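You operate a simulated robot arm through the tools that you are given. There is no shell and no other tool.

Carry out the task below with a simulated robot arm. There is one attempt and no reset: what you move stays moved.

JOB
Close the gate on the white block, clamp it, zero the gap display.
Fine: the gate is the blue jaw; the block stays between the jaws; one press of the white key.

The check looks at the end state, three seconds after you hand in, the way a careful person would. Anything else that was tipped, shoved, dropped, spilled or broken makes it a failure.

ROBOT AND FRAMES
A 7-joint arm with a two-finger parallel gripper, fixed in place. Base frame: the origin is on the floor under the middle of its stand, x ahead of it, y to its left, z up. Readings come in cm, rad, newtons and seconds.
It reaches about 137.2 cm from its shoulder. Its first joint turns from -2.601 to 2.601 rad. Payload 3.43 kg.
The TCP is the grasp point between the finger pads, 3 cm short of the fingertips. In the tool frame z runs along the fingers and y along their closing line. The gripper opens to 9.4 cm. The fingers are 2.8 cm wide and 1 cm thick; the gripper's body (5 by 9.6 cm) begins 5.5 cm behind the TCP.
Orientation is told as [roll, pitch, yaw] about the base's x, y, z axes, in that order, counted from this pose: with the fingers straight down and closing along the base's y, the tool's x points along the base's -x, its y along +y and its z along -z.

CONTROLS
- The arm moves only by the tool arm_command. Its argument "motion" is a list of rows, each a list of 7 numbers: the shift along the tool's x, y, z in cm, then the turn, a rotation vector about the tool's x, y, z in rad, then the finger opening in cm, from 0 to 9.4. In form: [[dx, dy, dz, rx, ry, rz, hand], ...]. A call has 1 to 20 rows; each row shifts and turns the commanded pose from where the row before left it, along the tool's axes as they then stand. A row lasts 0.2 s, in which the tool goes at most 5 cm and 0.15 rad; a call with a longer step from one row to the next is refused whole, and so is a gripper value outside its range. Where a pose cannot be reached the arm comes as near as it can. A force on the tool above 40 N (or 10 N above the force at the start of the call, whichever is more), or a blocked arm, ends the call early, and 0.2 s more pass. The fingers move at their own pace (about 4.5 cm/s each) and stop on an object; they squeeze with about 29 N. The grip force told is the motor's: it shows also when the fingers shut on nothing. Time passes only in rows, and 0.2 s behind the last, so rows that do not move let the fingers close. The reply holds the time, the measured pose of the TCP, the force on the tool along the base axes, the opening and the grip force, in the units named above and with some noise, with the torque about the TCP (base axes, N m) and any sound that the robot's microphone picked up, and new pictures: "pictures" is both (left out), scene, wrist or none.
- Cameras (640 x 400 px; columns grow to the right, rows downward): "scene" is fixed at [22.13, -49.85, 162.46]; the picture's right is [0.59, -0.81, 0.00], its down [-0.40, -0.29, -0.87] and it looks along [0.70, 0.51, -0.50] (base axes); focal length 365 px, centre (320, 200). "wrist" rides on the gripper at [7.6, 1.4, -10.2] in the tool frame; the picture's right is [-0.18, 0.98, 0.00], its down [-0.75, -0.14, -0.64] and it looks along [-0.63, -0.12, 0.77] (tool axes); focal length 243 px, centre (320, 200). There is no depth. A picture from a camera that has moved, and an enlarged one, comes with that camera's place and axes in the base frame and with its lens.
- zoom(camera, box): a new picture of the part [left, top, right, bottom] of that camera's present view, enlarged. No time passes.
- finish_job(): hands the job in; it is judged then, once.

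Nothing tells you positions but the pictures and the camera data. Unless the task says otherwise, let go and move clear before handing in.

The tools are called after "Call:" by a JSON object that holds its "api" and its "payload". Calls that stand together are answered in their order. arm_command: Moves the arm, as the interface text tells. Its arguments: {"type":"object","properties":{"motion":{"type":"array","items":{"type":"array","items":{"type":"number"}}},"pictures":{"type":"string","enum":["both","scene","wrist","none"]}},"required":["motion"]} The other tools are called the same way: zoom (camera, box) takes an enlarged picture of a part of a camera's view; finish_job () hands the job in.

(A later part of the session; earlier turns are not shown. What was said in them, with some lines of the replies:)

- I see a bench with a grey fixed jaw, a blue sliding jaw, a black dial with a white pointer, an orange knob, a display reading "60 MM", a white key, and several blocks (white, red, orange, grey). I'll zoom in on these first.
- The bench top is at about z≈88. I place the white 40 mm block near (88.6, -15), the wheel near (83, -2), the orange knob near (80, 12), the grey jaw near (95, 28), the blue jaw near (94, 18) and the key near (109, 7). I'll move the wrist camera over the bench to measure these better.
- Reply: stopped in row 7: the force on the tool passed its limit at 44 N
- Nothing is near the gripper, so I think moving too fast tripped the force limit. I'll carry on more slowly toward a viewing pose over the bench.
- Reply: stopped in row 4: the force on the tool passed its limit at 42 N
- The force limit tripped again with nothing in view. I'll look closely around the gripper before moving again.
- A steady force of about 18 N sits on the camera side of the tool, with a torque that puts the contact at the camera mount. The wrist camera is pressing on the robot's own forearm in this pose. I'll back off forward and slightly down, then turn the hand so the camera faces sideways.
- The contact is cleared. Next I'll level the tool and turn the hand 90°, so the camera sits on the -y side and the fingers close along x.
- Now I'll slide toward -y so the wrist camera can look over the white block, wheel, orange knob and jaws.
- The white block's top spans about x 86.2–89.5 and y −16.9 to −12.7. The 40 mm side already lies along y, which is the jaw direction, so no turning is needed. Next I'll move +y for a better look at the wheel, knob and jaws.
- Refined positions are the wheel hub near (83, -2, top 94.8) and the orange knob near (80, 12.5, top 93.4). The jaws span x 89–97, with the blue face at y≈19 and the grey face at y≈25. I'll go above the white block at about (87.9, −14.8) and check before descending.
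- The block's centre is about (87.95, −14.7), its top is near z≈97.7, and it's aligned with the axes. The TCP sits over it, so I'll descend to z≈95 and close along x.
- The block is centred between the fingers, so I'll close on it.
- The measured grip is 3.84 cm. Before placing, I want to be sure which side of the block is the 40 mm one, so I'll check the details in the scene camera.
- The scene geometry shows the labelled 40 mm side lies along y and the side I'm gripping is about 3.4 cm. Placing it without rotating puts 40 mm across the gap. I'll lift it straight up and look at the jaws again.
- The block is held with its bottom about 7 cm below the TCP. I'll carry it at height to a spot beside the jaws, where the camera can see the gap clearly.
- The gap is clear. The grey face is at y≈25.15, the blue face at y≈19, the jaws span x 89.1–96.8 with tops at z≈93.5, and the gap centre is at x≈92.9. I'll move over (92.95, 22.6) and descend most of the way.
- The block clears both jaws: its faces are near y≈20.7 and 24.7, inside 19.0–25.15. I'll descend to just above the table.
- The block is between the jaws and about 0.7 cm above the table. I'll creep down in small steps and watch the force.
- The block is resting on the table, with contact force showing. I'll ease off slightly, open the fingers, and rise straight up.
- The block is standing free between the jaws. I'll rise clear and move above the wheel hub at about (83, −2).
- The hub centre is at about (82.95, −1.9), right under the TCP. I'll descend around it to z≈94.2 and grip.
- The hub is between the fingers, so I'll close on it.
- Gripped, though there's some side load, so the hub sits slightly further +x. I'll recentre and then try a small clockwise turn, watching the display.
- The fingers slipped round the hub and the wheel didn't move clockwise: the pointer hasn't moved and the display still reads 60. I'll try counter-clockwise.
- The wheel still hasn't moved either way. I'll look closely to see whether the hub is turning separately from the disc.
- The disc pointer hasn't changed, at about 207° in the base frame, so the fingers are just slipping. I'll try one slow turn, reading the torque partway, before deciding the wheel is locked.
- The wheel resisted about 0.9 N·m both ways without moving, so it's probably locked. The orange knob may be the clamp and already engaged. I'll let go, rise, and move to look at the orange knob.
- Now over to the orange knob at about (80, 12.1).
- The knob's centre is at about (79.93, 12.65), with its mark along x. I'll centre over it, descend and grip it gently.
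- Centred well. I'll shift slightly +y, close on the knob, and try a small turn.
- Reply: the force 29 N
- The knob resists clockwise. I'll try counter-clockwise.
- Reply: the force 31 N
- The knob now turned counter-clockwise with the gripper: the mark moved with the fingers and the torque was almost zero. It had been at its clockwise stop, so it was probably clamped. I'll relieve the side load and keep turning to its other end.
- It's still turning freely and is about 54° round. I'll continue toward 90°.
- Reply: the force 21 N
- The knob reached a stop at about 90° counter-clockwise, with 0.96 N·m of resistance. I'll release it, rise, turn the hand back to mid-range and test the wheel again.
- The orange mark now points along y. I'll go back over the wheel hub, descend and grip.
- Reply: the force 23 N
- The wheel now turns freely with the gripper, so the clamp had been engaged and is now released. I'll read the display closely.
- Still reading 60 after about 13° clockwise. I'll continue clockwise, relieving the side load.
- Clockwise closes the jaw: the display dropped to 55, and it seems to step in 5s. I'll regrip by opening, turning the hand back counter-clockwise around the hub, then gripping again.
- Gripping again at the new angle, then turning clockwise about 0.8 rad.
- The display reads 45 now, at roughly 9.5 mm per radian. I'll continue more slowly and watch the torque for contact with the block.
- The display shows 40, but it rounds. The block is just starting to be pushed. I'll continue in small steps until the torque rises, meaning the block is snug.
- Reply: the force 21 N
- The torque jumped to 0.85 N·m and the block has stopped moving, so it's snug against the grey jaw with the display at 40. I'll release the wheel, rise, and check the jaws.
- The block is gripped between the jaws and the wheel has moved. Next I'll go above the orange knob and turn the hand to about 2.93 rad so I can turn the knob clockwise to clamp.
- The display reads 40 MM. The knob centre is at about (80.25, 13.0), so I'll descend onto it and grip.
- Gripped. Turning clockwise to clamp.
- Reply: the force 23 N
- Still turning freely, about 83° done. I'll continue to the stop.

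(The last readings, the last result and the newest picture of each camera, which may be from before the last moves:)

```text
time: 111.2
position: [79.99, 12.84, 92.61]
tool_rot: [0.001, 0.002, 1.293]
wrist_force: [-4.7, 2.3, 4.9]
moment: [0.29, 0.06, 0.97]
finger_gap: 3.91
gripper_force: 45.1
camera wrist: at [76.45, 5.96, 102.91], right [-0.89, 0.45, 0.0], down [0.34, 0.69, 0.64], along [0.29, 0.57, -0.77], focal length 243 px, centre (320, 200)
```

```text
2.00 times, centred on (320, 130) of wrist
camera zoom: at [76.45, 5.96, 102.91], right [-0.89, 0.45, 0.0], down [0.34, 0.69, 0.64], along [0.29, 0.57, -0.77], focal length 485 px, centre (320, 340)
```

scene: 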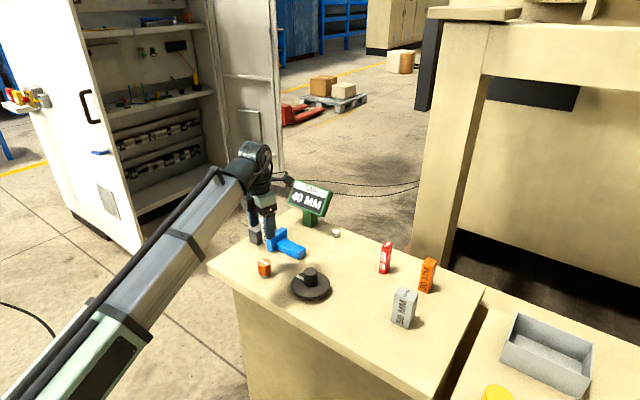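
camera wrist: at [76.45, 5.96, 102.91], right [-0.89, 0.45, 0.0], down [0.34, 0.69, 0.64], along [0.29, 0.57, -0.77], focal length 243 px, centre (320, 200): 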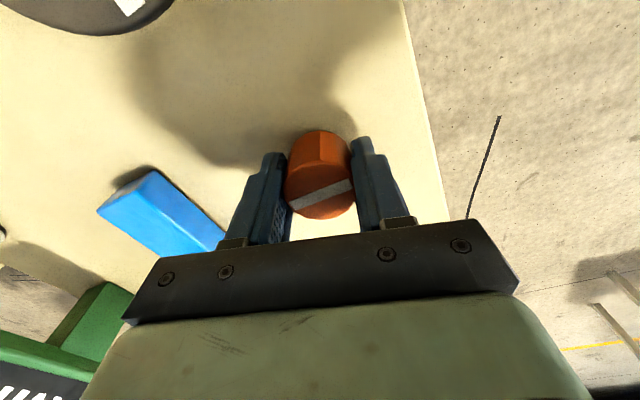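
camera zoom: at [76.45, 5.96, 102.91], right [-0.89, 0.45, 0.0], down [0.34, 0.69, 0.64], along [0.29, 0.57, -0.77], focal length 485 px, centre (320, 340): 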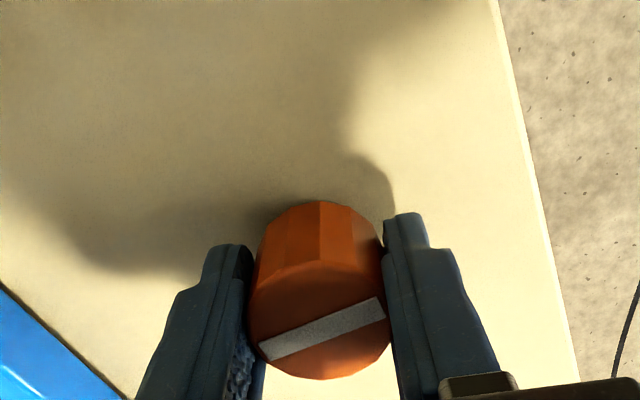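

The knob is back at its clockwise stop, with 0.97 N·m of resistance and the mark along x, so the clamp is engaged. I'll release, rise, and check the result.

Call:
{"api": "arm_command", "payload": {"motion": [[0, 0, 0, 0, 0, 0, 7], [0, 0, 0, 0, 0, 0, 7], [0, 0, 0, 0, 0, 0, 7], [0, 0, -0.6, 0, 0, 0, 7], [0, 0, -1.5, 0, 0, 0, 7], [0, 0, -2.5, 0, 0, 0, 7], [0, 0, -2.5, 0, 0, 0, 7], [0, 0, -2.5, 0, 0, 0, 7], [0, 0, -2.5, 0, 0, 0, 7], [0, 0, -1.8, 0, 0, -0.06, 7], [0, 0, -0.9, 0, 0, -0.12, 7], [0, 0, 0, 0, 0, -0.1, 7], [0, 0, 0, 0, 0, 0, 7]]}}

Call:
{"api": "zoom", "payload": {"camera": "scene", "box": [230, 170, 350, 300]}}

Call:
{"api": "zoom", "payload": {"camera": "wrist", "box": [0, 30, 400, 280]}}

```text
time: 114.0
position: [80.0, 12.91, 107.42]
tool_rot: [0.002, 0.002, 1.575]
wrist_force: [-0.2, 0.5, -0.1]
moment: [-0.02, 0.0, 0.03]
finger_gap: 6.98
gripper_force: 0.0
camera wrist: at [78.54, 5.29, 117.74], right [-0.98, 0.18, 0.0], down [0.14, 0.76, 0.64], along [0.12, 0.63, -0.77], focal length 243 px, centre (320, 200)
```

scene: 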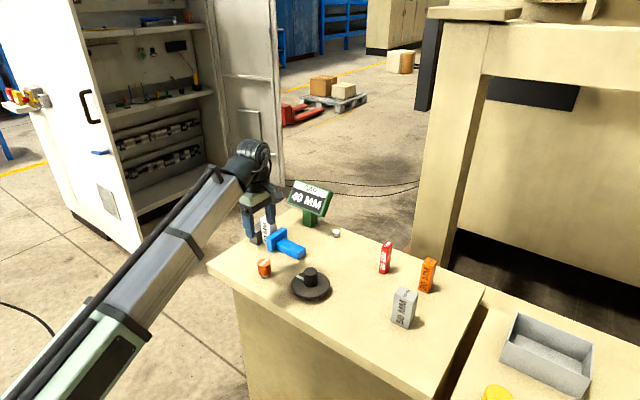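
wrist: 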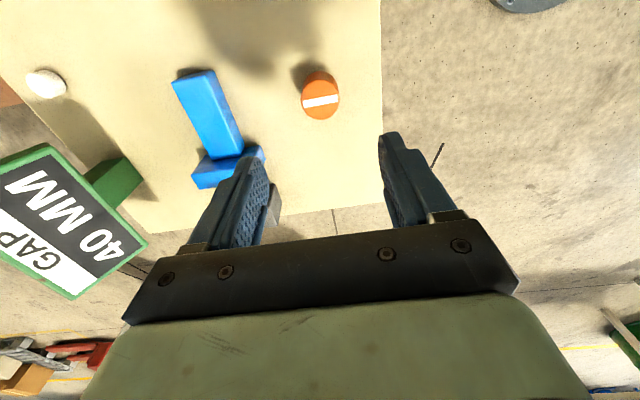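

```text
3.08 times, centred on (290, 235) of scene
camera zoom: at [22.13, -49.85, 162.46], right [0.59, -0.81, 0.0], down [-0.4, -0.29, -0.87], along [0.7, 0.51, -0.5], focal length 1124 px, centre (412, 92)
```

zoom: 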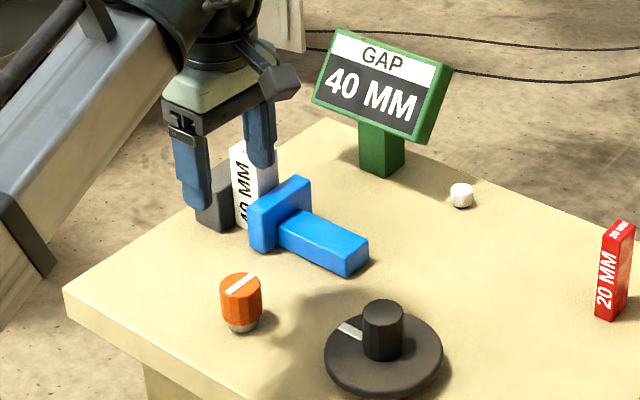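

```text
1.60 times, centred on (200, 155) of wrist
camera zoom: at [78.54, 5.29, 117.74], right [-0.98, 0.18, 0.0], down [0.14, 0.76, 0.64], along [0.12, 0.63, -0.77], focal length 388 px, centre (512, 272)
```

zoom: 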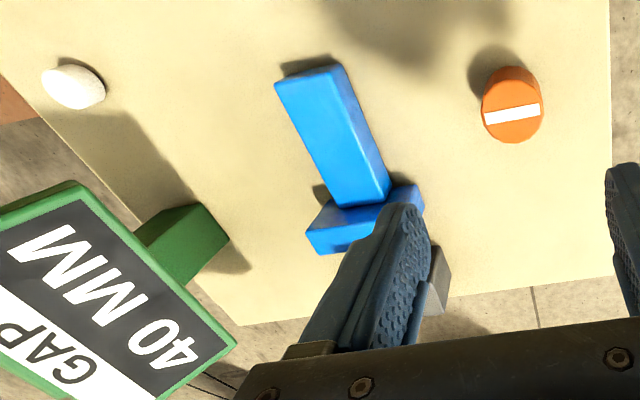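

The orange mark is back along x, which is clamped, and the display reads 40 MM. Next is the white key near (109.5, 7). The display's near edge is at y≈11, so I'll keep the gripper's narrow side toward it. I'll move to look at the key.

Call:
{"api": "arm_command", "payload": {"motion": [[0.5, -0.9, 0, 0, 0, 0, 7], [0.9, -1.8, 0, 0, 0, 0, 7], [1.3, -2.5, 0, 0, 0, 0, 7], [1.4, -2.7, 0, 0, 0, 0, 7], [1.4, -2.7, 0, 0, 0, 0, 7], [1.4, -2.7, 0, 0, 0, 0, 7], [1.4, -2.7, 0, 0, 0, 0, 7], [1.4, -2.7, 0, 0, 0, 0, 7], [1.4, -2.7, 0, 0, 0, 0, 7], [1.3, -2.5, 0, 0, 0, 0, 7], [1.2, -2.3, 0, 0, 0, 0, 7], [0.8, -1.7, 0, 0, 0, 0, 7], [0.5, -1, 0, 0, 0, 0, 7], [0, 0, 0, 0, 0, 0, 7]]}}

Call:
{"api": "zoom", "payload": {"camera": "wrist", "box": [220, 80, 420, 240]}}

```text
time: 117.0
position: [108.93, -2.04, 107.44]
tool_rot: [0.0, 0.002, 1.572]
wrist_force: [0.7, 0.2, -0.1]
moment: [-0.02, -0.02, 0.02]
finger_gap: 6.98
gripper_force: 0.0
camera wrist: at [107.42, -9.59, 117.72], right [-0.98, 0.18, 0.0], down [0.14, 0.76, 0.64], along [0.12, 0.63, -0.77], focal length 243 px, centre (320, 200)
```

scene: 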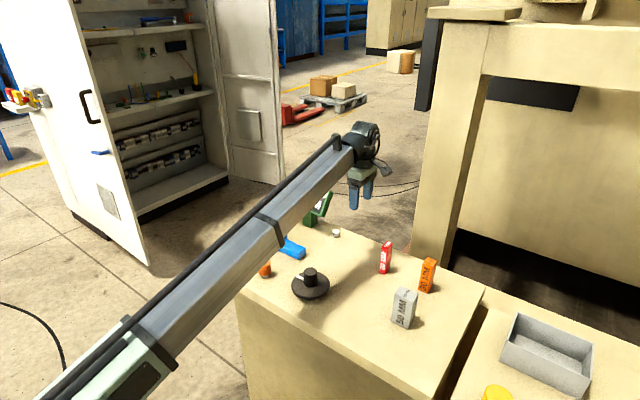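
wrist: 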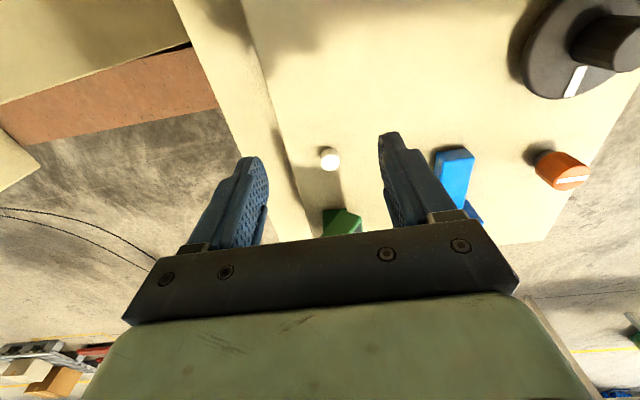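

```text
2.50 times, centred on (320, 160) of wrist
camera zoom: at [107.42, -9.59, 117.72], right [-0.98, 0.18, 0.0], down [0.14, 0.76, 0.64], along [0.12, 0.63, -0.77], focal length 606 px, centre (320, 300)
```

zoom: 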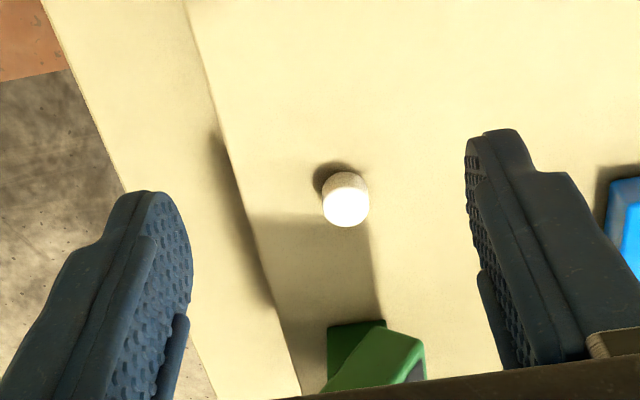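

Call:
{"api": "zoom", "payload": {"camera": "scene", "box": [300, 110, 420, 240]}}

```text
3.08 times, centred on (360, 175) of scene
camera zoom: at [22.13, -49.85, 162.46], right [0.59, -0.81, 0.0], down [-0.4, -0.29, -0.87], along [0.7, 0.51, -0.5], focal length 1124 px, centre (197, 277)
```

zoom: 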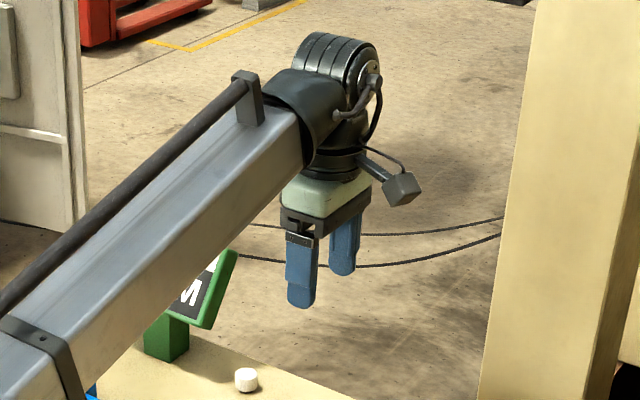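

The wrist and forearm stay well above the display when the fingertips are at key height. I'll close the fingers, go above the key at (109.2, 6.9), and descend to just above it.

Call:
{"api": "arm_command", "payload": {"motion": [[-0.6, -0.05, 0, 0, 0, 0, 3], [-1.2, -0.05, 0, 0, 0, 0, 0], [-1.8, -0.05, 0, 0, 0, 0, 0], [-1.8, -0.05, 0, 0, 0, 0, 0], [-1.7, -0.05, 0, 0, 0, 0, 0], [-1.2, -0.02, 0, 0, 0, 0, 0], [-0.6, 0, 0, 0, 0, 0, 0], [0, 0, 0, 0, 0, 0, 0], [0, 0, 0.6, 0, 0, 0, 0], [0, 0, 1.2, 0, 0, 0, 0], [0, 0, 1.5, 0, 0, 0, 0], [0, 0, 1.2, 0, 0, 0, 0], [0, 0, 0.5, 0, 0, 0, 0], [0, 0, 0, 0, 0, 0, 0]]}}

Call:
{"api": "zoom", "payload": {"camera": "scene", "box": [260, 130, 400, 260]}}

Call:
{"api": "zoom", "payload": {"camera": "wrist", "box": [220, 40, 420, 240]}}

```text
time: 120.0
position: [109.39, 6.98, 102.35]
tool_rot: [0.001, 0.001, 1.573]
wrist_force: [0.0, 0.1, 0.7]
moment: [-0.01, 0.01, -0.02]
finger_gap: 0.01
gripper_force: 28.8
camera wrist: at [107.77, -0.71, 112.6], right [-0.98, 0.18, 0.0], down [0.14, 0.76, 0.64], along [0.12, 0.63, -0.77], focal length 243 px, centre (320, 200)
```

scene: 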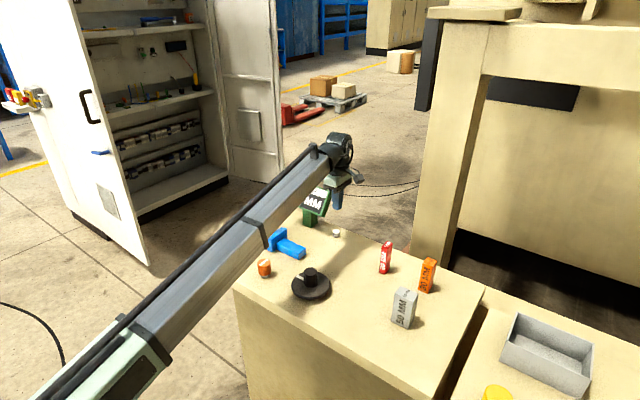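
wrist: 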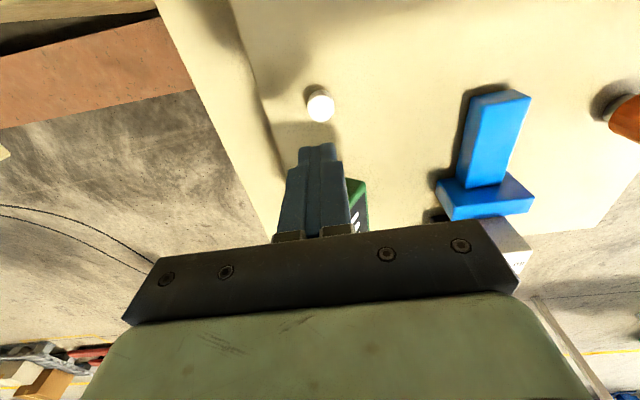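

```text
3.08 times, centred on (330, 195) of scene
camera zoom: at [22.13, -49.85, 162.46], right [0.59, -0.81, 0.0], down [-0.4, -0.29, -0.87], along [0.7, 0.51, -0.5], focal length 1124 px, centre (289, 215)
```

zoom: 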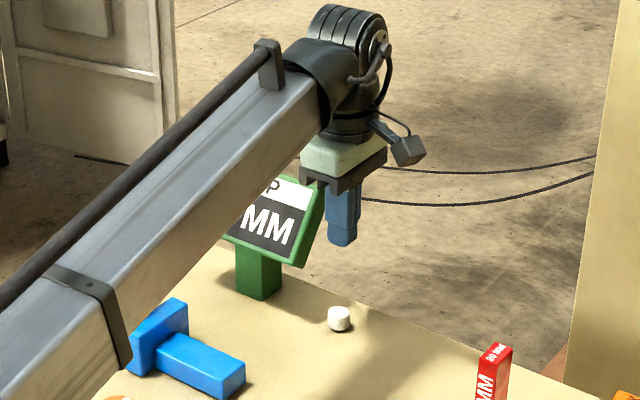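

```text
2.00 times, centred on (320, 140) of wrist
camera zoom: at [107.77, -0.71, 112.6], right [-0.98, 0.18, 0.0], down [0.14, 0.76, 0.64], along [0.12, 0.63, -0.77], focal length 485 px, centre (320, 320)
```

zoom: 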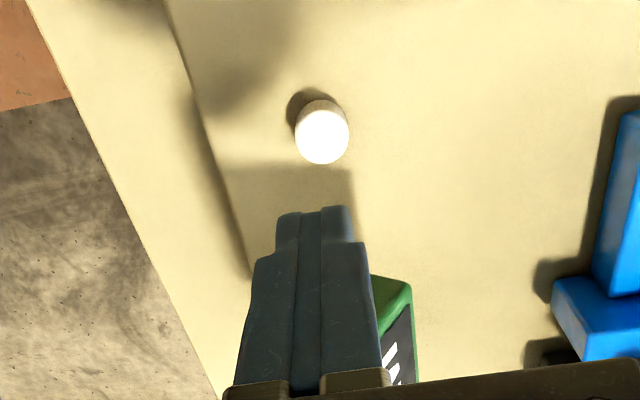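

The key is at about (109.1, 7.1), nearly under the fingertips. I'll shift 0.25 cm and descend to just above the key top.

Call:
{"api": "arm_command", "payload": {"motion": [[0, 0.25, 0.5, 0, 0, 0, 0], [0, 0, 1.2, 0, 0, 0, 0], [0, 0, 1.5, 0, 0, 0, 0], [0, 0, 1.5, 0, 0, 0, 0], [0, 0, 1.5, 0, 0, 0, 0], [0, 0, 1.2, 0, 0, 0, 0], [0, 0, 0.8, 0, 0, 0, 0], [0, 0, 0.3, 0, 0, 0, 0], [0, 0, 0, 0, 0, 0, 0]]}}

Call:
{"api": "zoom", "payload": {"camera": "scene", "box": [280, 160, 380, 260]}}

Call:
{"api": "zoom", "payload": {"camera": "wrist", "box": [220, 40, 420, 240]}}

```text
time: 121.4
position: [108.58, 6.77, 95.81]
tool_rot: [-0.002, -0.001, 1.577]
wrist_force: [-14.6, -2.0, 12.7]
moment: [0.66, -1.04, 0.57]
finger_gap: 0.0
gripper_force: 29.4
stopped in row 7: the force on the tool passed its limit at 55 N (the readings are from after the stop); the commanded pose is now the measured one
camera wrist: at [107.1, -0.81, 106.22], right [-0.98, 0.18, 0.0], down [0.14, 0.75, 0.64], along [0.12, 0.63, -0.77], focal length 243 px, centre (320, 200)
```

scene: 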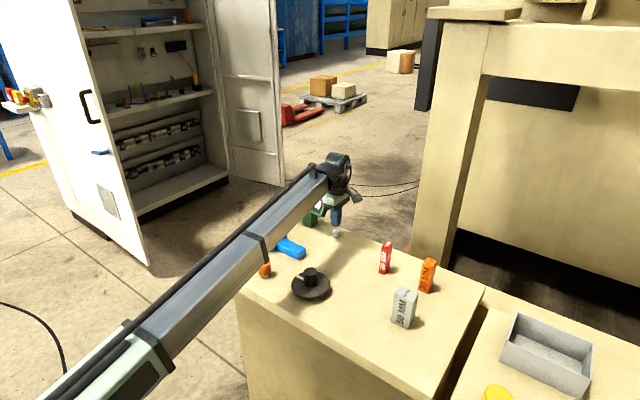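
wrist: 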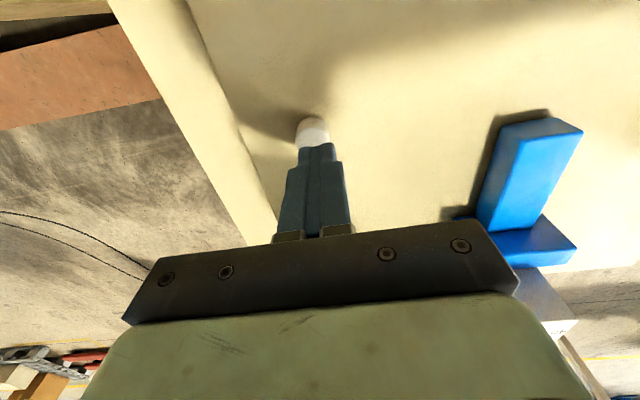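

```text
4.00 times, centred on (330, 210) of scene
camera zoom: at [22.13, -49.85, 162.46], right [0.59, -0.81, 0.0], down [-0.4, -0.29, -0.87], along [0.7, 0.51, -0.5], focal length 1461 px, centre (280, 160)
```

zoom: 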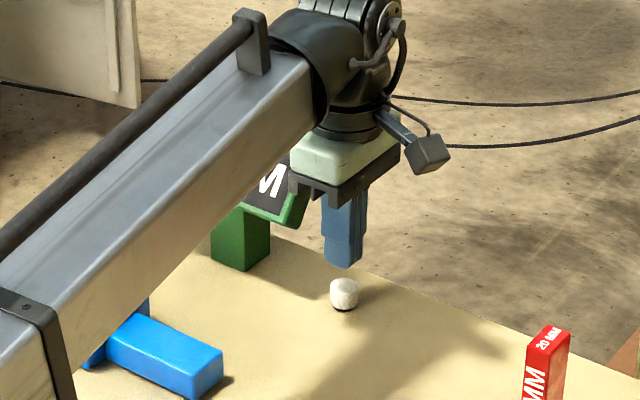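

```text
2.00 times, centred on (320, 140) of wrist
camera zoom: at [107.1, -0.81, 106.22], right [-0.98, 0.18, 0.0], down [0.14, 0.75, 0.64], along [0.12, 0.63, -0.77], focal length 485 px, centre (320, 320)
```

zoom: 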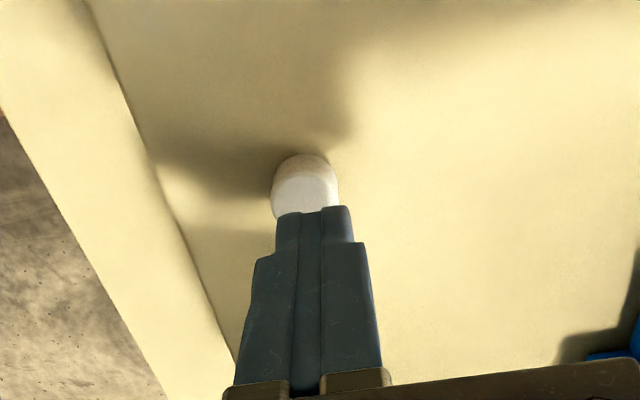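

The descent stopped on a 55 N contact. The force direction matches the display's leaning front face, so the palm touched its edge, which must be nearer than I estimated. I'll retreat straight up, check nothing moved, then approach with the hand tilted away from the display.

Call:
{"api": "arm_command", "payload": {"motion": [[0, 0, -0.3, 0, 0, 0, 0], [0, 0, -0.8, 0, 0, 0, 0], [0, 0, -1.5, 0, 0, 0, 0], [0, 0, -2, 0, 0, 0, 0], [0, 0, -2, 0, 0, 0, 0], [0.3, 0, -2, 0, 0, 0, 0], [1, 0, -1.4, 0, 0, 0, 0], [1.8, 0, -0.7, 0, 0, 0, 0], [2, 0, 0, 0, 0, 0, 0], [2, 0, 0, 0, 0, 0, 0], [1.5, 0, 0, 0, 0, 0, 0], [0.8, 0, 0, 0, 0, 0, 0], [0, 0, 0, 0, 0, 0, 0]]}}

Call:
{"api": "zoom", "payload": {"camera": "scene", "box": [260, 150, 380, 260]}}

Call:
{"api": "zoom", "payload": {"camera": "wrist", "box": [220, 40, 420, 240]}}

```text
time: 124.2
position: [108.81, -2.39, 106.23]
tool_rot: [-0.002, 0.0, 1.576]
wrist_force: [1.0, 0.0, -0.4]
moment: [0.01, -0.01, -0.03]
finger_gap: 0.04
gripper_force: 29.4
camera wrist: at [107.38, -10.14, 116.6], right [-0.98, 0.18, 0.0], down [0.14, 0.75, 0.64], along [0.12, 0.63, -0.77], focal length 243 px, centre (320, 200)
```

scene: 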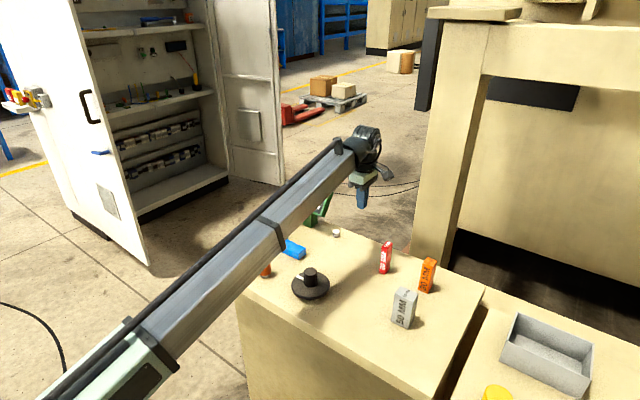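
wrist: 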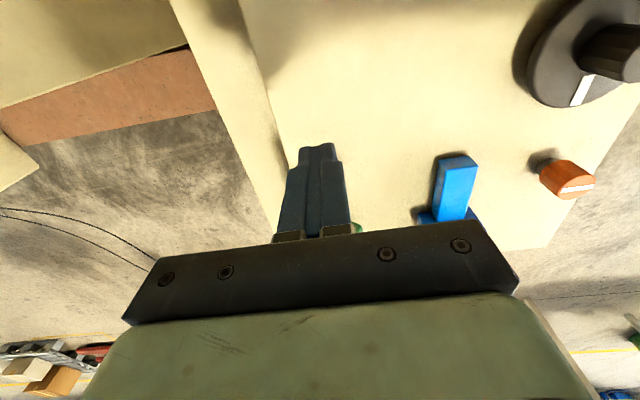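

```text
3.64 times, centred on (320, 205) of scene
camera zoom: at [22.13, -49.85, 162.46], right [0.59, -0.81, 0.0], down [-0.4, -0.29, -0.87], along [0.7, 0.51, -0.5], focal length 1328 px, centre (320, 182)
```

zoom: 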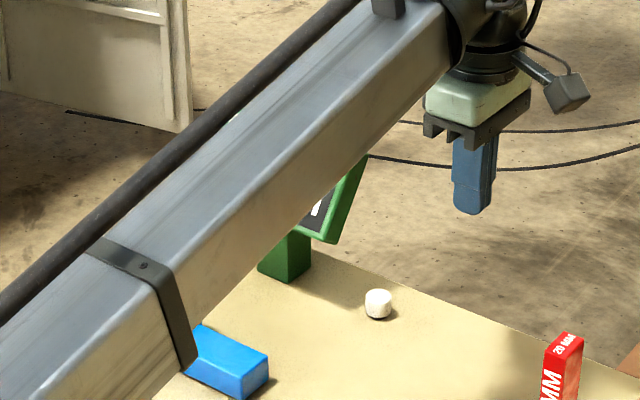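

```text
2.00 times, centred on (320, 140) of wrist
camera zoom: at [107.38, -10.14, 116.6], right [-0.98, 0.18, 0.0], down [0.14, 0.75, 0.64], along [0.12, 0.63, -0.77], focal length 485 px, centre (320, 320)
```

zoom: 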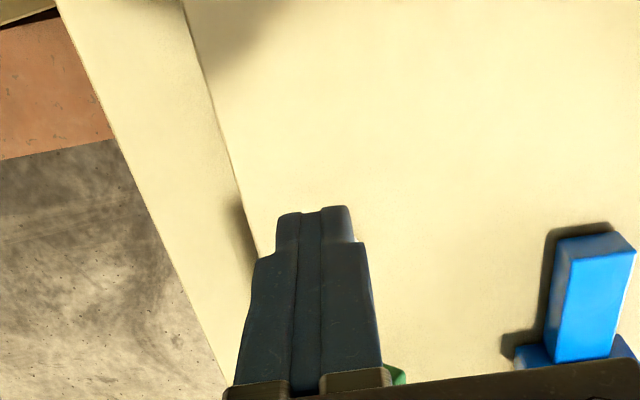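

The display hasn't moved: its edges match the earlier picture. I'll tilt the hand 0.35 rad so the palm leans away from the display, and descend on the -y side of the key first.

Call:
{"api": "arm_command", "payload": {"motion": [[0, 0, 0, 0, -0.05, 0, 0], [0, 0, 0, 0, -0.1, 0, 0], [0, 0, 0, 0, -0.1, 0, 0], [0, 0, 0, 0, -0.1, 0, 0], [0, 0, 0, 0, 0, 0, 0]], "pictures": "none"}}

Call:
{"api": "arm_command", "payload": {"motion": [[0.1, -0.02, 0.6, 0, 0, 0, 0], [0.27, -0.05, 1.4, 0, 0, 0, 0], [0.31, -0.05, 1.7, 0, 0, 0, 0], [0.31, -0.05, 1.7, 0, 0, 0, 0], [0.31, -0.04, 1.7, 0, 0, 0, 0], [0.3, -0.03, 1.6, 0, 0, 0, 0], [0.27, -0.02, 1.4, 0, 0, 0, 0], [0, 0, 0, 0, 0, 0, 0]]}}

Call:
{"api": "zoom", "payload": {"camera": "scene", "box": [260, 150, 400, 270]}}

```text
time: 125.4
position: [108.77, -2.45, 106.36]
tool_rot: [-0.002, -0.354, 1.574]
wrist_force: [0.0, 0.5, -1.0]
moment: [0.0, 0.02, -0.03]
finger_gap: 0.01
gripper_force: 28.9
```

```text
time: 127.2
position: [109.07, -0.73, 96.27]
tool_rot: [-0.002, -0.351, 1.577]
wrist_force: [0.3, -0.8, -0.3]
moment: [0.03, -0.01, -0.03]
finger_gap: 0.0
gripper_force: 28.9
camera wrist: at [107.63, -11.46, 103.36], right [-0.98, 0.17, 0.06], down [0.14, 0.49, 0.86], along [0.12, 0.86, -0.5], focal length 243 px, centre (320, 200)
```

scene: 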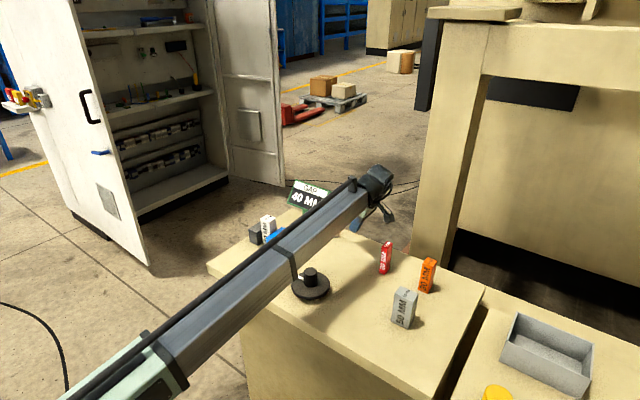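
wrist: 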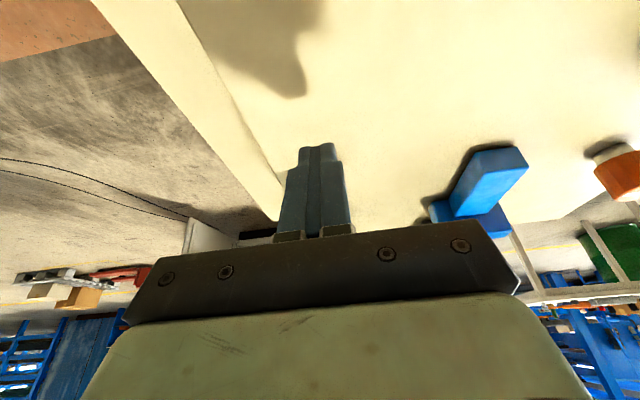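

```text
3.33 times, centred on (330, 210) of scene
camera zoom: at [22.13, -49.85, 162.46], right [0.59, -0.81, 0.0], down [-0.4, -0.29, -0.87], along [0.7, 0.51, -0.5], focal length 1217 px, centre (287, 167)
```

zoom: 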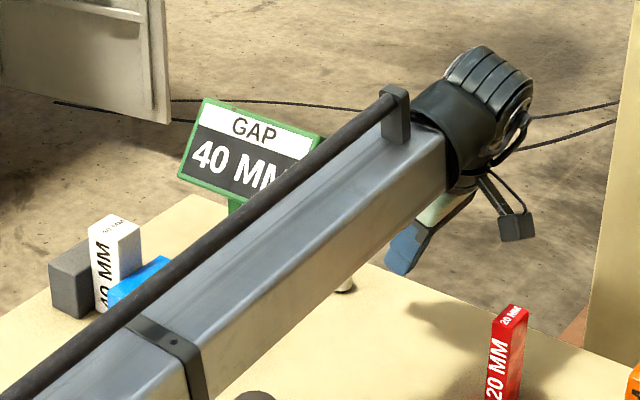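

The display still reads 40 MM and is partly visible from the scene camera. I'll move lower and nearer the key from the -y side.

Call:
{"api": "arm_command", "payload": {"motion": [[-0.5, 0, 0.5, 0, 0, 0, 0], [-0.9, -0.02, 0.9, 0, 0, 0, 0], [-0.9, -0.03, 0.9, 0, 0, 0, 0], [-0.84, 0, 0.76, 0, 0, 0, 0], [0, 0, 0, 0, 0, 0, 0]]}}

Call:
{"api": "zoom", "payload": {"camera": "wrist", "box": [220, 80, 420, 240]}}

Call:
{"api": "zoom", "payload": {"camera": "scene", "box": [260, 150, 400, 270]}}

```text
time: 128.4
position: [109.07, 3.13, 94.48]
tool_rot: [-0.003, -0.351, 1.576]
wrist_force: [0.1, 0.1, -0.4]
moment: [0.0, 0.0, 0.01]
finger_gap: 0.01
gripper_force: 28.9
camera wrist: at [107.74, -7.51, 101.48], right [-0.98, 0.17, 0.06], down [0.14, 0.49, 0.86], along [0.12, 0.86, -0.5], focal length 243 px, centre (320, 200)
```

scene: 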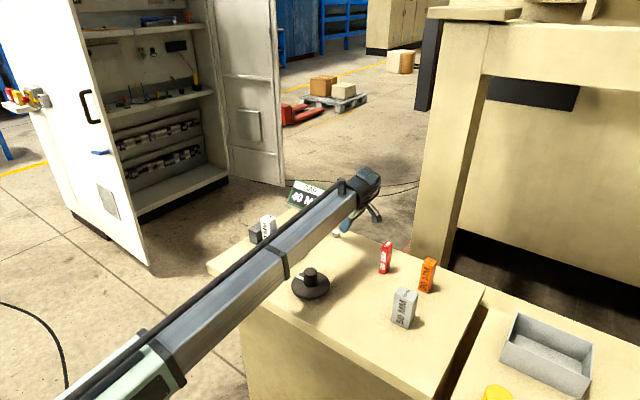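
wrist: 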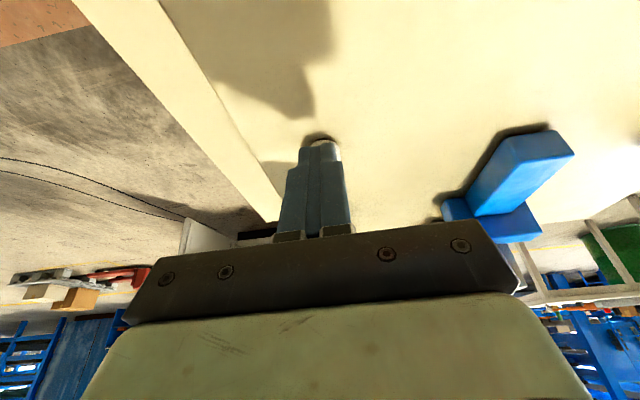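

```text
2.50 times, centred on (320, 160) of wrist
camera zoom: at [107.74, -7.51, 101.48], right [-0.98, 0.17, 0.06], down [0.14, 0.49, 0.86], along [0.12, 0.86, -0.5], focal length 606 px, centre (320, 300)
```

zoom: 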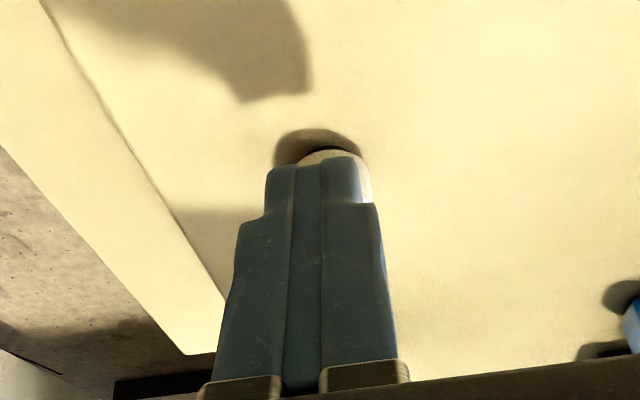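

```text
3.33 times, centred on (330, 210) of scene
camera zoom: at [22.13, -49.85, 162.46], right [0.59, -0.81, 0.0], down [-0.4, -0.29, -0.87], along [0.7, 0.51, -0.5], focal length 1217 px, centre (287, 167)
```

zoom: 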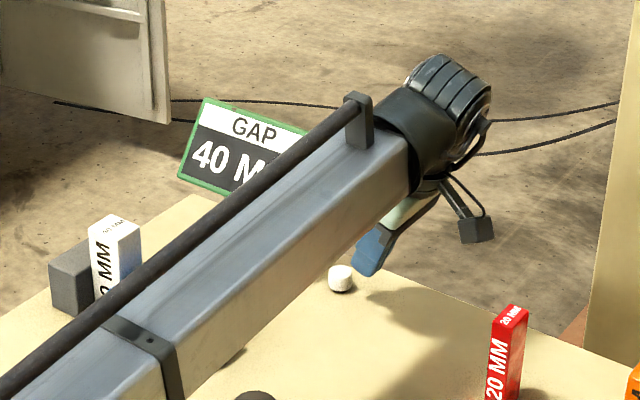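

The fingertips are approaching the key. I'll move +y at constant height so the lowest fingertip corner is above the key centre.

Call:
{"api": "arm_command", "payload": {"motion": [[-0.5, 0.02, 0.18, 0, 0, 0, 0], [-0.9, 0.03, 0.33, 0, 0, 0, 0], [-0.95, 0.04, 0.35, 0, 0, 0, 0], [-0.9, 0.03, 0.33, 0, 0, 0, 0], [-0.74, 0.03, 0.27, 0, 0, 0, 0], [0, 0, 0, 0, 0, 0, 0]]}}

Call:
{"api": "zoom", "payload": {"camera": "scene", "box": [260, 150, 400, 270]}}

Call:
{"api": "zoom", "payload": {"camera": "wrist", "box": [220, 80, 420, 240]}}

```text
time: 129.8
position: [108.87, 7.4, 94.44]
tool_rot: [0.0, -0.352, 1.577]
wrist_force: [0.0, -0.6, 0.5]
moment: [0.07, 0.03, 0.01]
finger_gap: 0.0
gripper_force: 29.2
camera wrist: at [107.44, -3.27, 101.52], right [-0.98, 0.17, 0.06], down [0.14, 0.49, 0.86], along [0.12, 0.86, -0.5], focal length 243 px, centre (320, 200)
```

scene: 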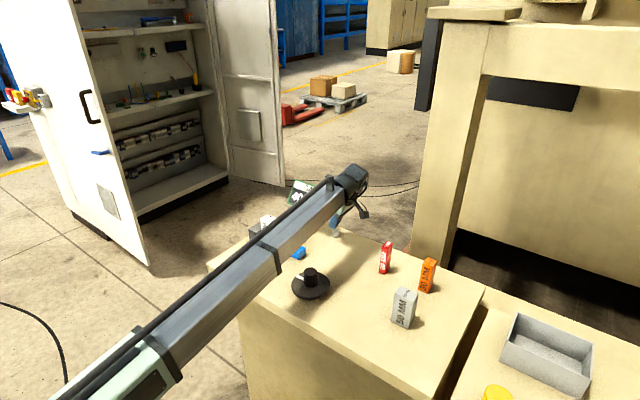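
wrist: 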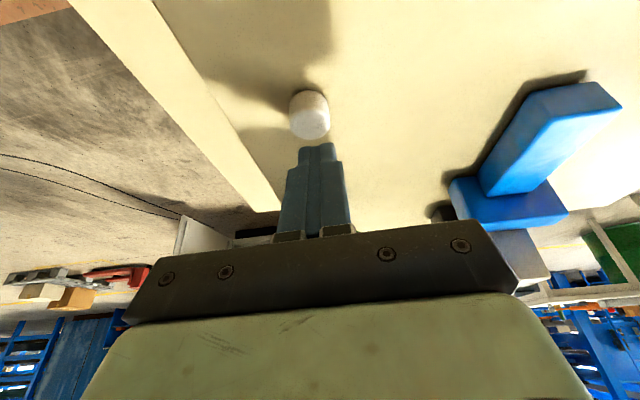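

```text
3.33 times, centred on (330, 210) of scene
camera zoom: at [22.13, -49.85, 162.46], right [0.59, -0.81, 0.0], down [-0.4, -0.29, -0.87], along [0.7, 0.51, -0.5], focal length 1217 px, centre (287, 167)
```

zoom: 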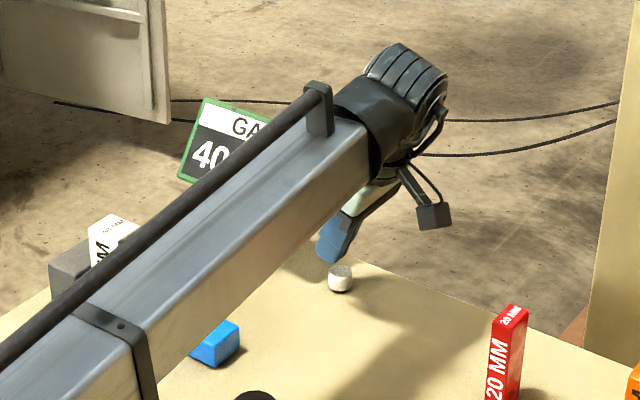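

```text
2.50 times, centred on (320, 160) of wrist
camera zoom: at [107.44, -3.27, 101.52], right [-0.98, 0.17, 0.06], down [0.14, 0.49, 0.86], along [0.12, 0.86, -0.5], focal length 606 px, centre (320, 300)
```

zoom: 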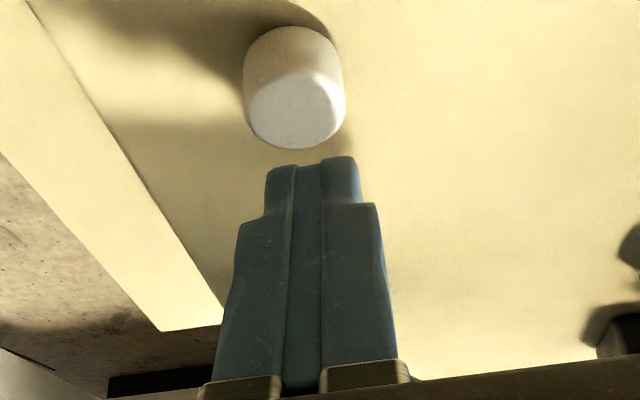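

The key is clear now, with its top centre at about (109.1, 7.3, 89.85) and the fingertips just above and slightly past it. I'll lower to just above contact, then press slowly in one motion.

Call:
{"api": "arm_command", "payload": {"motion": [[0.13, -0.05, 0.24, 0, 0, 0, 0], [0.13, -0.05, 0.25, 0, 0, 0, 0], [0.13, -0.05, 0.25, 0, 0, 0, 0], [0.13, 0, 0.24, 0, 0, 0, 0], [0, 0, 0, 0, 0, 0, 0]], "pictures": "none"}}

Call:
{"api": "zoom", "payload": {"camera": "scene", "box": [280, 180, 380, 250]}}

Call:
{"api": "zoom", "payload": {"camera": "wrist", "box": [220, 80, 420, 240]}}

```text
time: 131.0
position: [109.07, 7.19, 93.35]
tool_rot: [-0.002, -0.351, 1.576]
wrist_force: [1.1, -0.1, 1.1]
moment: [-0.02, 0.0, -0.01]
finger_gap: 0.0
gripper_force: 29.3
```

```text
5.71 times, centred on (330, 215) of scene
camera zoom: at [22.13, -49.85, 162.46], right [0.59, -0.81, 0.0], down [-0.4, -0.29, -0.87], along [0.7, 0.51, -0.5], focal length 2087 px, centre (263, 114)
```

zoom: 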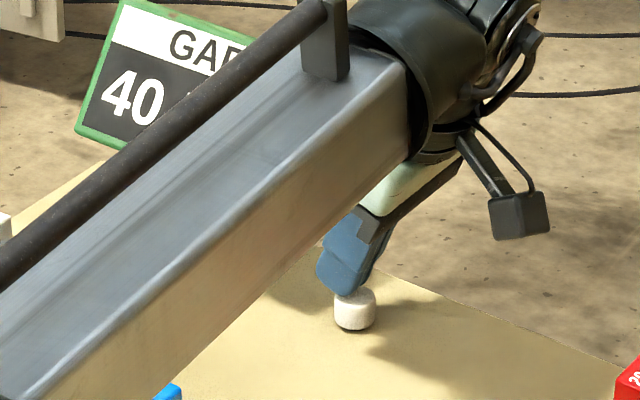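

```text
2.50 times, centred on (320, 160) of wrist
camera zoom: at [107.62, -3.46, 100.43], right [-0.98, 0.17, 0.06], down [0.14, 0.49, 0.86], along [0.12, 0.86, -0.5], focal length 606 px, centre (320, 300)
```

zoom: 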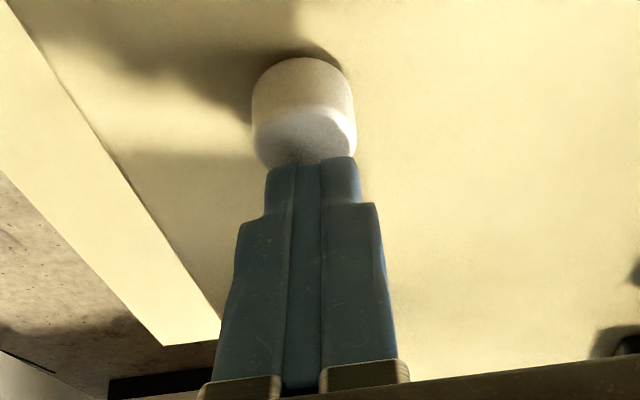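

Just above contact, and the "40" on the display is visible from the scene camera. Pressing down in small steps.

Call:
{"api": "arm_command", "payload": {"motion": [[0.034, 0, 0.094, 0, 0, 0, 0], [0.034, 0, 0.094, 0, 0, 0, 0], [0.034, 0, 0.094, 0, 0, 0, 0]], "pictures": "none"}}

Call:
{"api": "arm_command", "payload": {"motion": [[0.034, 0, 0.094, 0, 0, 0, 0], [0.034, 0, 0.094, 0, 0, 0, 0]], "pictures": "none"}}

Call:
{"api": "zoom", "payload": {"camera": "scene", "box": [280, 180, 380, 250]}}

```text
time: 131.8
position: [109.15, 7.3, 93.05]
tool_rot: [-0.001, -0.351, 1.578]
wrist_force: [-0.5, -1.1, 1.3]
moment: [-0.04, 0.02, -0.03]
finger_gap: 0.0
gripper_force: 29.3
heard: click
```

```text
time: 132.4
position: [109.0, 7.16, 92.95]
tool_rot: [-0.002, -0.351, 1.577]
wrist_force: [0.3, 0.3, 5.8]
moment: [-0.02, -0.04, -0.05]
finger_gap: 0.0
gripper_force: 29.1
```

```text
5.71 times, centred on (330, 215) of scene
camera zoom: at [22.13, -49.85, 162.46], right [0.59, -0.81, 0.0], down [-0.4, -0.29, -0.87], along [0.7, 0.51, -0.5], focal length 2087 px, centre (263, 114)
```

zoom: 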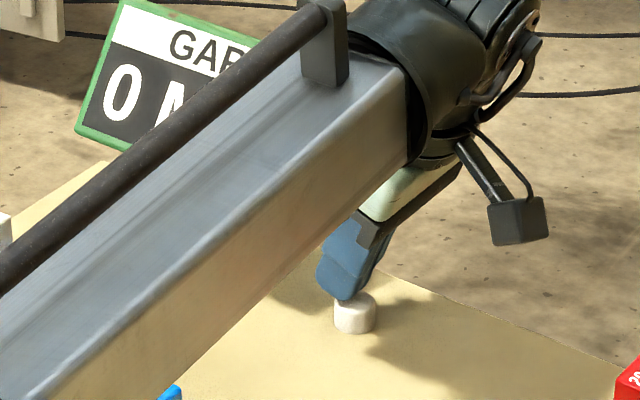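

A click was heard and the display now reads 0, so the single press is done. I'll lift off, back away in −y first to clear the display, then rise.

Call:
{"api": "arm_command", "payload": {"motion": [[-0.1, 0, -0.28, 0, 0, 0, 0], [-0.2, 0, -0.55, 0, 0, 0, 0], [-0.2, 0, -0.55, 0, 0, 0, 0], [0.7, 0, -0.26, 0, 0, 0, 0], [1.4, 0, -0.51, 0, 0, 0, 0], [1.8, 0, -0.66, 0, 0, 0, 0], [1.8, 0, -0.66, 0, 0, 0, 0], [1.4, 0, -0.51, 0, 0, 0, 0], [0.3, 0, -0.8, 0, 0, 0, 0], [-0.4, 0, -1.2, 0, 0, 0, 0], [-0.7, 0, -1.9, 0, 0, 0, 0], [-0.7, 0, -1.9, 0, 0, 0, 0], [-0.7, 0, -1.9, 0, 0, 0, 0], [-0.5, 0, -1.4, 0, 0, 0, 0], [-0.3, 0, -0.8, 0, 0, 0, 0], [0, 0, 0, 0, 0, 0, 0]]}}

Call:
{"api": "zoom", "payload": {"camera": "scene", "box": [220, 160, 400, 300]}}

```text
time: 135.8
position: [109.04, -0.86, 104.67]
tool_rot: [0.0, -0.35, 1.575]
wrist_force: [0.1, 0.2, -0.5]
moment: [0.0, 0.01, 0.02]
finger_gap: 0.01
gripper_force: 29.1
camera wrist: at [107.67, -11.58, 111.75], right [-0.98, 0.17, 0.06], down [0.14, 0.49, 0.86], along [0.12, 0.86, -0.5], focal length 243 px, centre (320, 200)
```

scene: 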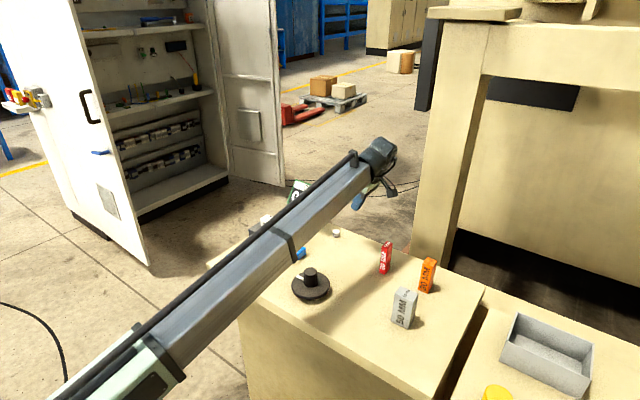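
wrist: 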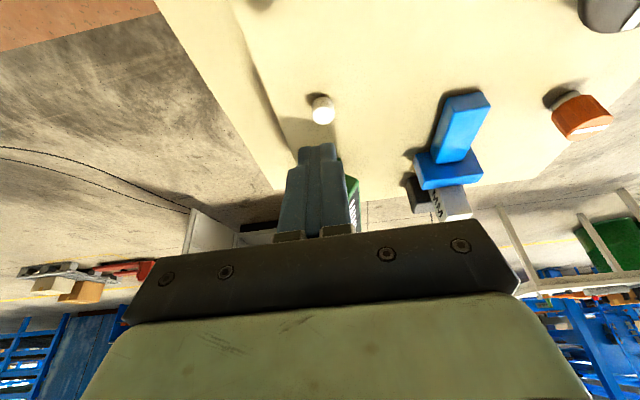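

```text
2.86 times, centred on (310, 230) of scene
camera zoom: at [22.13, -49.85, 162.46], right [0.59, -0.81, 0.0], down [-0.4, -0.29, -0.87], along [0.7, 0.51, -0.5], focal length 1043 px, centre (349, 114)
```

zoom: 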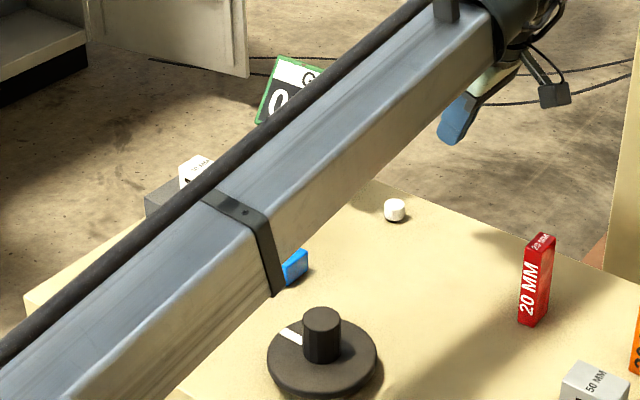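

Pressed once and clear. I'll straighten the hand, rise, and move off to the side so the scene camera can see everything for a final check.

Call:
{"api": "arm_command", "payload": {"motion": [[0, 0, -0.5, 0, 0.05, 0, 0], [0, 0, -1, 0, 0.1, 0, 0], [0, 0, -1.5, 0, 0.1, 0, 0], [0, 0, -2, 0, 0.1, 0, 0], [0, 0, -2.5, 0, 0, 0, 3], [0, 0, -2.5, 0, 0, 0, 5], [0, 0, -2.5, 0, 0, 0, 5], [0, 0, -2, 0, 0, 0, 5], [0, 0.5, -1, 0, 0, 0, 5], [-0.5, 1.2, -0.4, 0, 0, 0, 5], [-1.2, 1.5, 0, 0, 0, 0, 5], [-2, 1.5, 0, 0, 0, 0, 5], [-2.4, 1.5, 0, 0, 0, 0, 5], [-2.4, 1.5, 0, 0, 0, 0, 5], [-2.4, 1.5, 0, 0, 0, 0, 5], [-2.4, 1.5, 0, 0, 0, 0, 5], [-2, 1, 0, 0, 0, 0, 5], [-1.2, 0.6, 0, 0, 0, 0, 5], [-0.6, 0.3, 0, 0, 0, 0, 5], [0, 0, 0, 0, 0, 0, 5]], "pictures": "none"}}

Call:
{"api": "arm_command", "payload": {"motion": [[-0.8, 0, 0, 0, 0, 0, 5], [-1.6, 0, 0, 0, 0, 0, 5], [-2.4, 0, 0, 0, 0, 0, 5], [-2.4, 0, 0, 0, 0, 0, 5], [-2.4, 0, 0, 0, 0, 0, 5], [-2.4, 0, 0, 0, 0, 0, 5], [-2.4, 0, 0, 0, 0, 0, 5], [-2, 0, 0, 0, 0, 0, 5], [-1.2, 0, 0, 0, 0, 0, 5], [-0.6, 0, 0, 0, 0, 0, 5], [0, 0, 0, 0, 0, 0, 5]]}}

Call:
{"api": "zoom", "payload": {"camera": "scene", "box": [210, 160, 390, 300]}}

```text
time: 140.0
position: [96.29, 15.26, 120.48]
tool_rot: [-0.001, 0.002, 1.576]
wrist_force: [-0.2, 0.1, 0.6]
moment: [0.01, 0.01, 0.0]
finger_gap: 4.98
gripper_force: 0.0
```

```text
time: 142.4
position: [96.37, 33.66, 120.35]
tool_rot: [-0.001, 0.0, 1.575]
wrist_force: [1.0, 0.1, -0.4]
moment: [-0.01, 0.01, 0.03]
finger_gap: 4.98
gripper_force: 0.0
camera wrist: at [94.86, 25.84, 130.69], right [-0.98, 0.18, 0.0], down [0.14, 0.75, 0.64], along [0.12, 0.63, -0.77], focal length 243 px, centre (320, 200)
```

scene: 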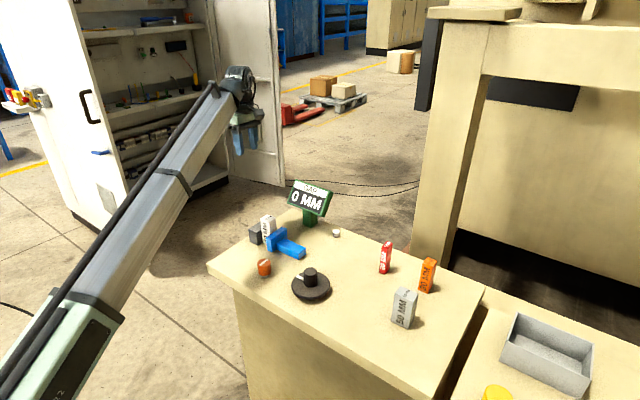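
wrist: 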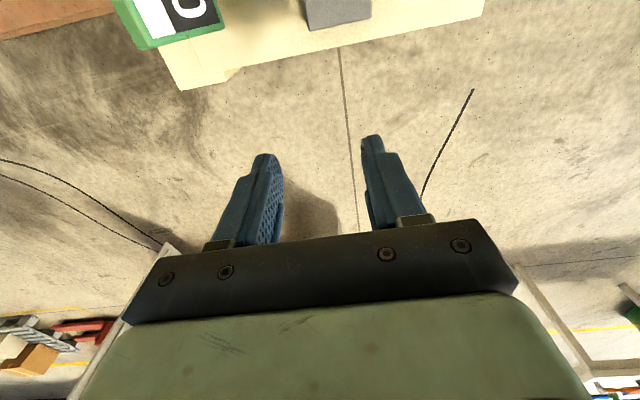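

```text
2.86 times, centred on (300, 230) of scene
camera zoom: at [22.13, -49.85, 162.46], right [0.59, -0.81, 0.0], down [-0.4, -0.29, -0.87], along [0.7, 0.51, -0.5], focal length 1043 px, centre (377, 114)
```

zoom: 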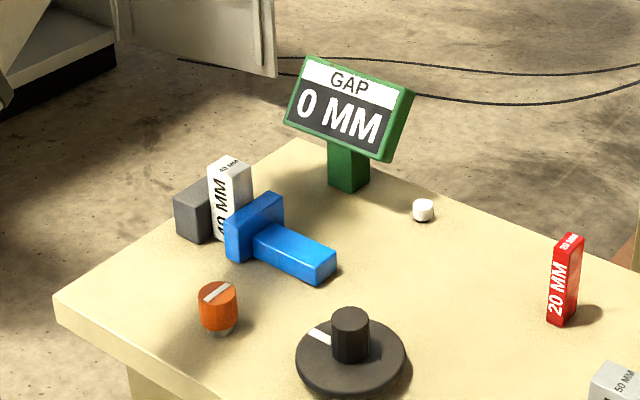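

The display reads 0 MM and the jaw is closed on the block. I'll take one last close look at the jaws and the knob.

Call:
{"api": "zoom", "payload": {"camera": "scene", "box": [235, 200, 325, 285]}}

Call:
{"api": "zoom", "payload": {"camera": "scene", "box": [240, 205, 300, 255]}}

Call:
{"api": "zoom", "payload": {"camera": "scene", "box": [330, 220, 450, 340]}}

```text
4.71 times, centred on (280, 242) of scene
camera zoom: at [22.13, -49.85, 162.46], right [0.59, -0.81, 0.0], down [-0.4, -0.29, -0.87], along [0.7, 0.51, -0.5], focal length 1719 px, centre (508, 0)
```

zoom: 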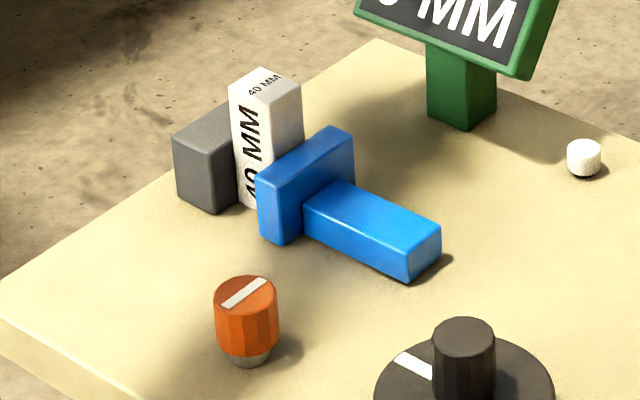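

```text
8.00 times, centred on (270, 230) of scene
camera zoom: at [22.13, -49.85, 162.46], right [0.59, -0.81, 0.0], down [-0.4, -0.29, -0.87], along [0.7, 0.51, -0.5], focal length 2922 px, centre (720, -40)
```

zoom: 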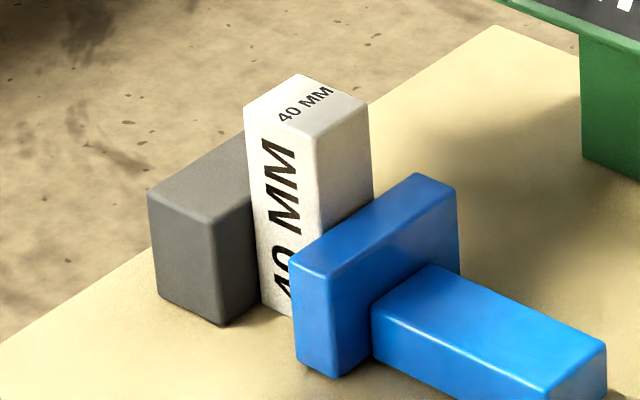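

```text
3.33 times, centred on (390, 280) of scene
camera zoom: at [22.13, -49.85, 162.46], right [0.59, -0.81, 0.0], down [-0.4, -0.29, -0.87], along [0.7, 0.51, -0.5], focal length 1217 px, centre (87, -67)
```

zoom: 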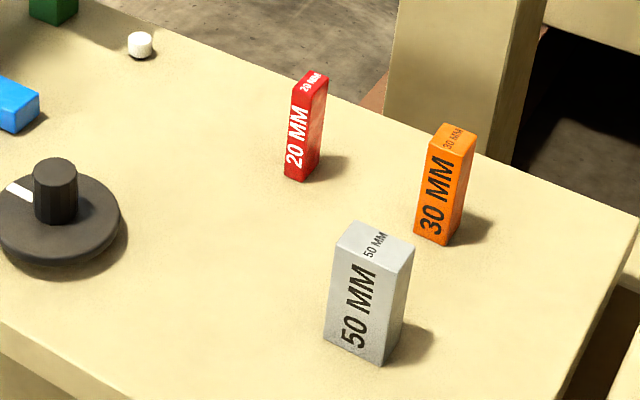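

The white 40 mm block stands upright and snug between the grey and blue jaws. The orange clamp is at its clamped stop, and the display reads 0 MM after one press of the key. The other blocks haven't moved and the arm is clear, so I'm handing in.

Call:
{"api": "finish_job", "payload": {}}

```text
The job is handed in.
```

The white 40 mm block is clamped upright between the jaws and the gap display reads 0 MM. I handed the job in with the gripper empty and clear of the bench.

- **Block:** I stood it between the jaws with its 40 mm side across the gap. The blue jaw then pushed it the last few millimetres against the grey jaw.
- **Gate:** The wheel was locked at first because the orange clamp was already on. I released the clamp and turned the wheel clockwise until it resisted firmly, with the display at 40.
- **Clamp:** I turned the orange knob clockwise back to its stop, the same position where it had locked the wheel earlier.
- **Display:** One press of the white key gave one click, and the reading went from 40 to 0.

**Contacts on the way:**
- While I was going down to the key, the palm of the gripper hit the display's front face at about 55 N. The display did not move, and I came back in with the hand tilted away from it.
- Earlier, the wrist camera pressed against the robot's own forearm, and I backed off.

In the last pictures, the other blocks were still standing where they started.
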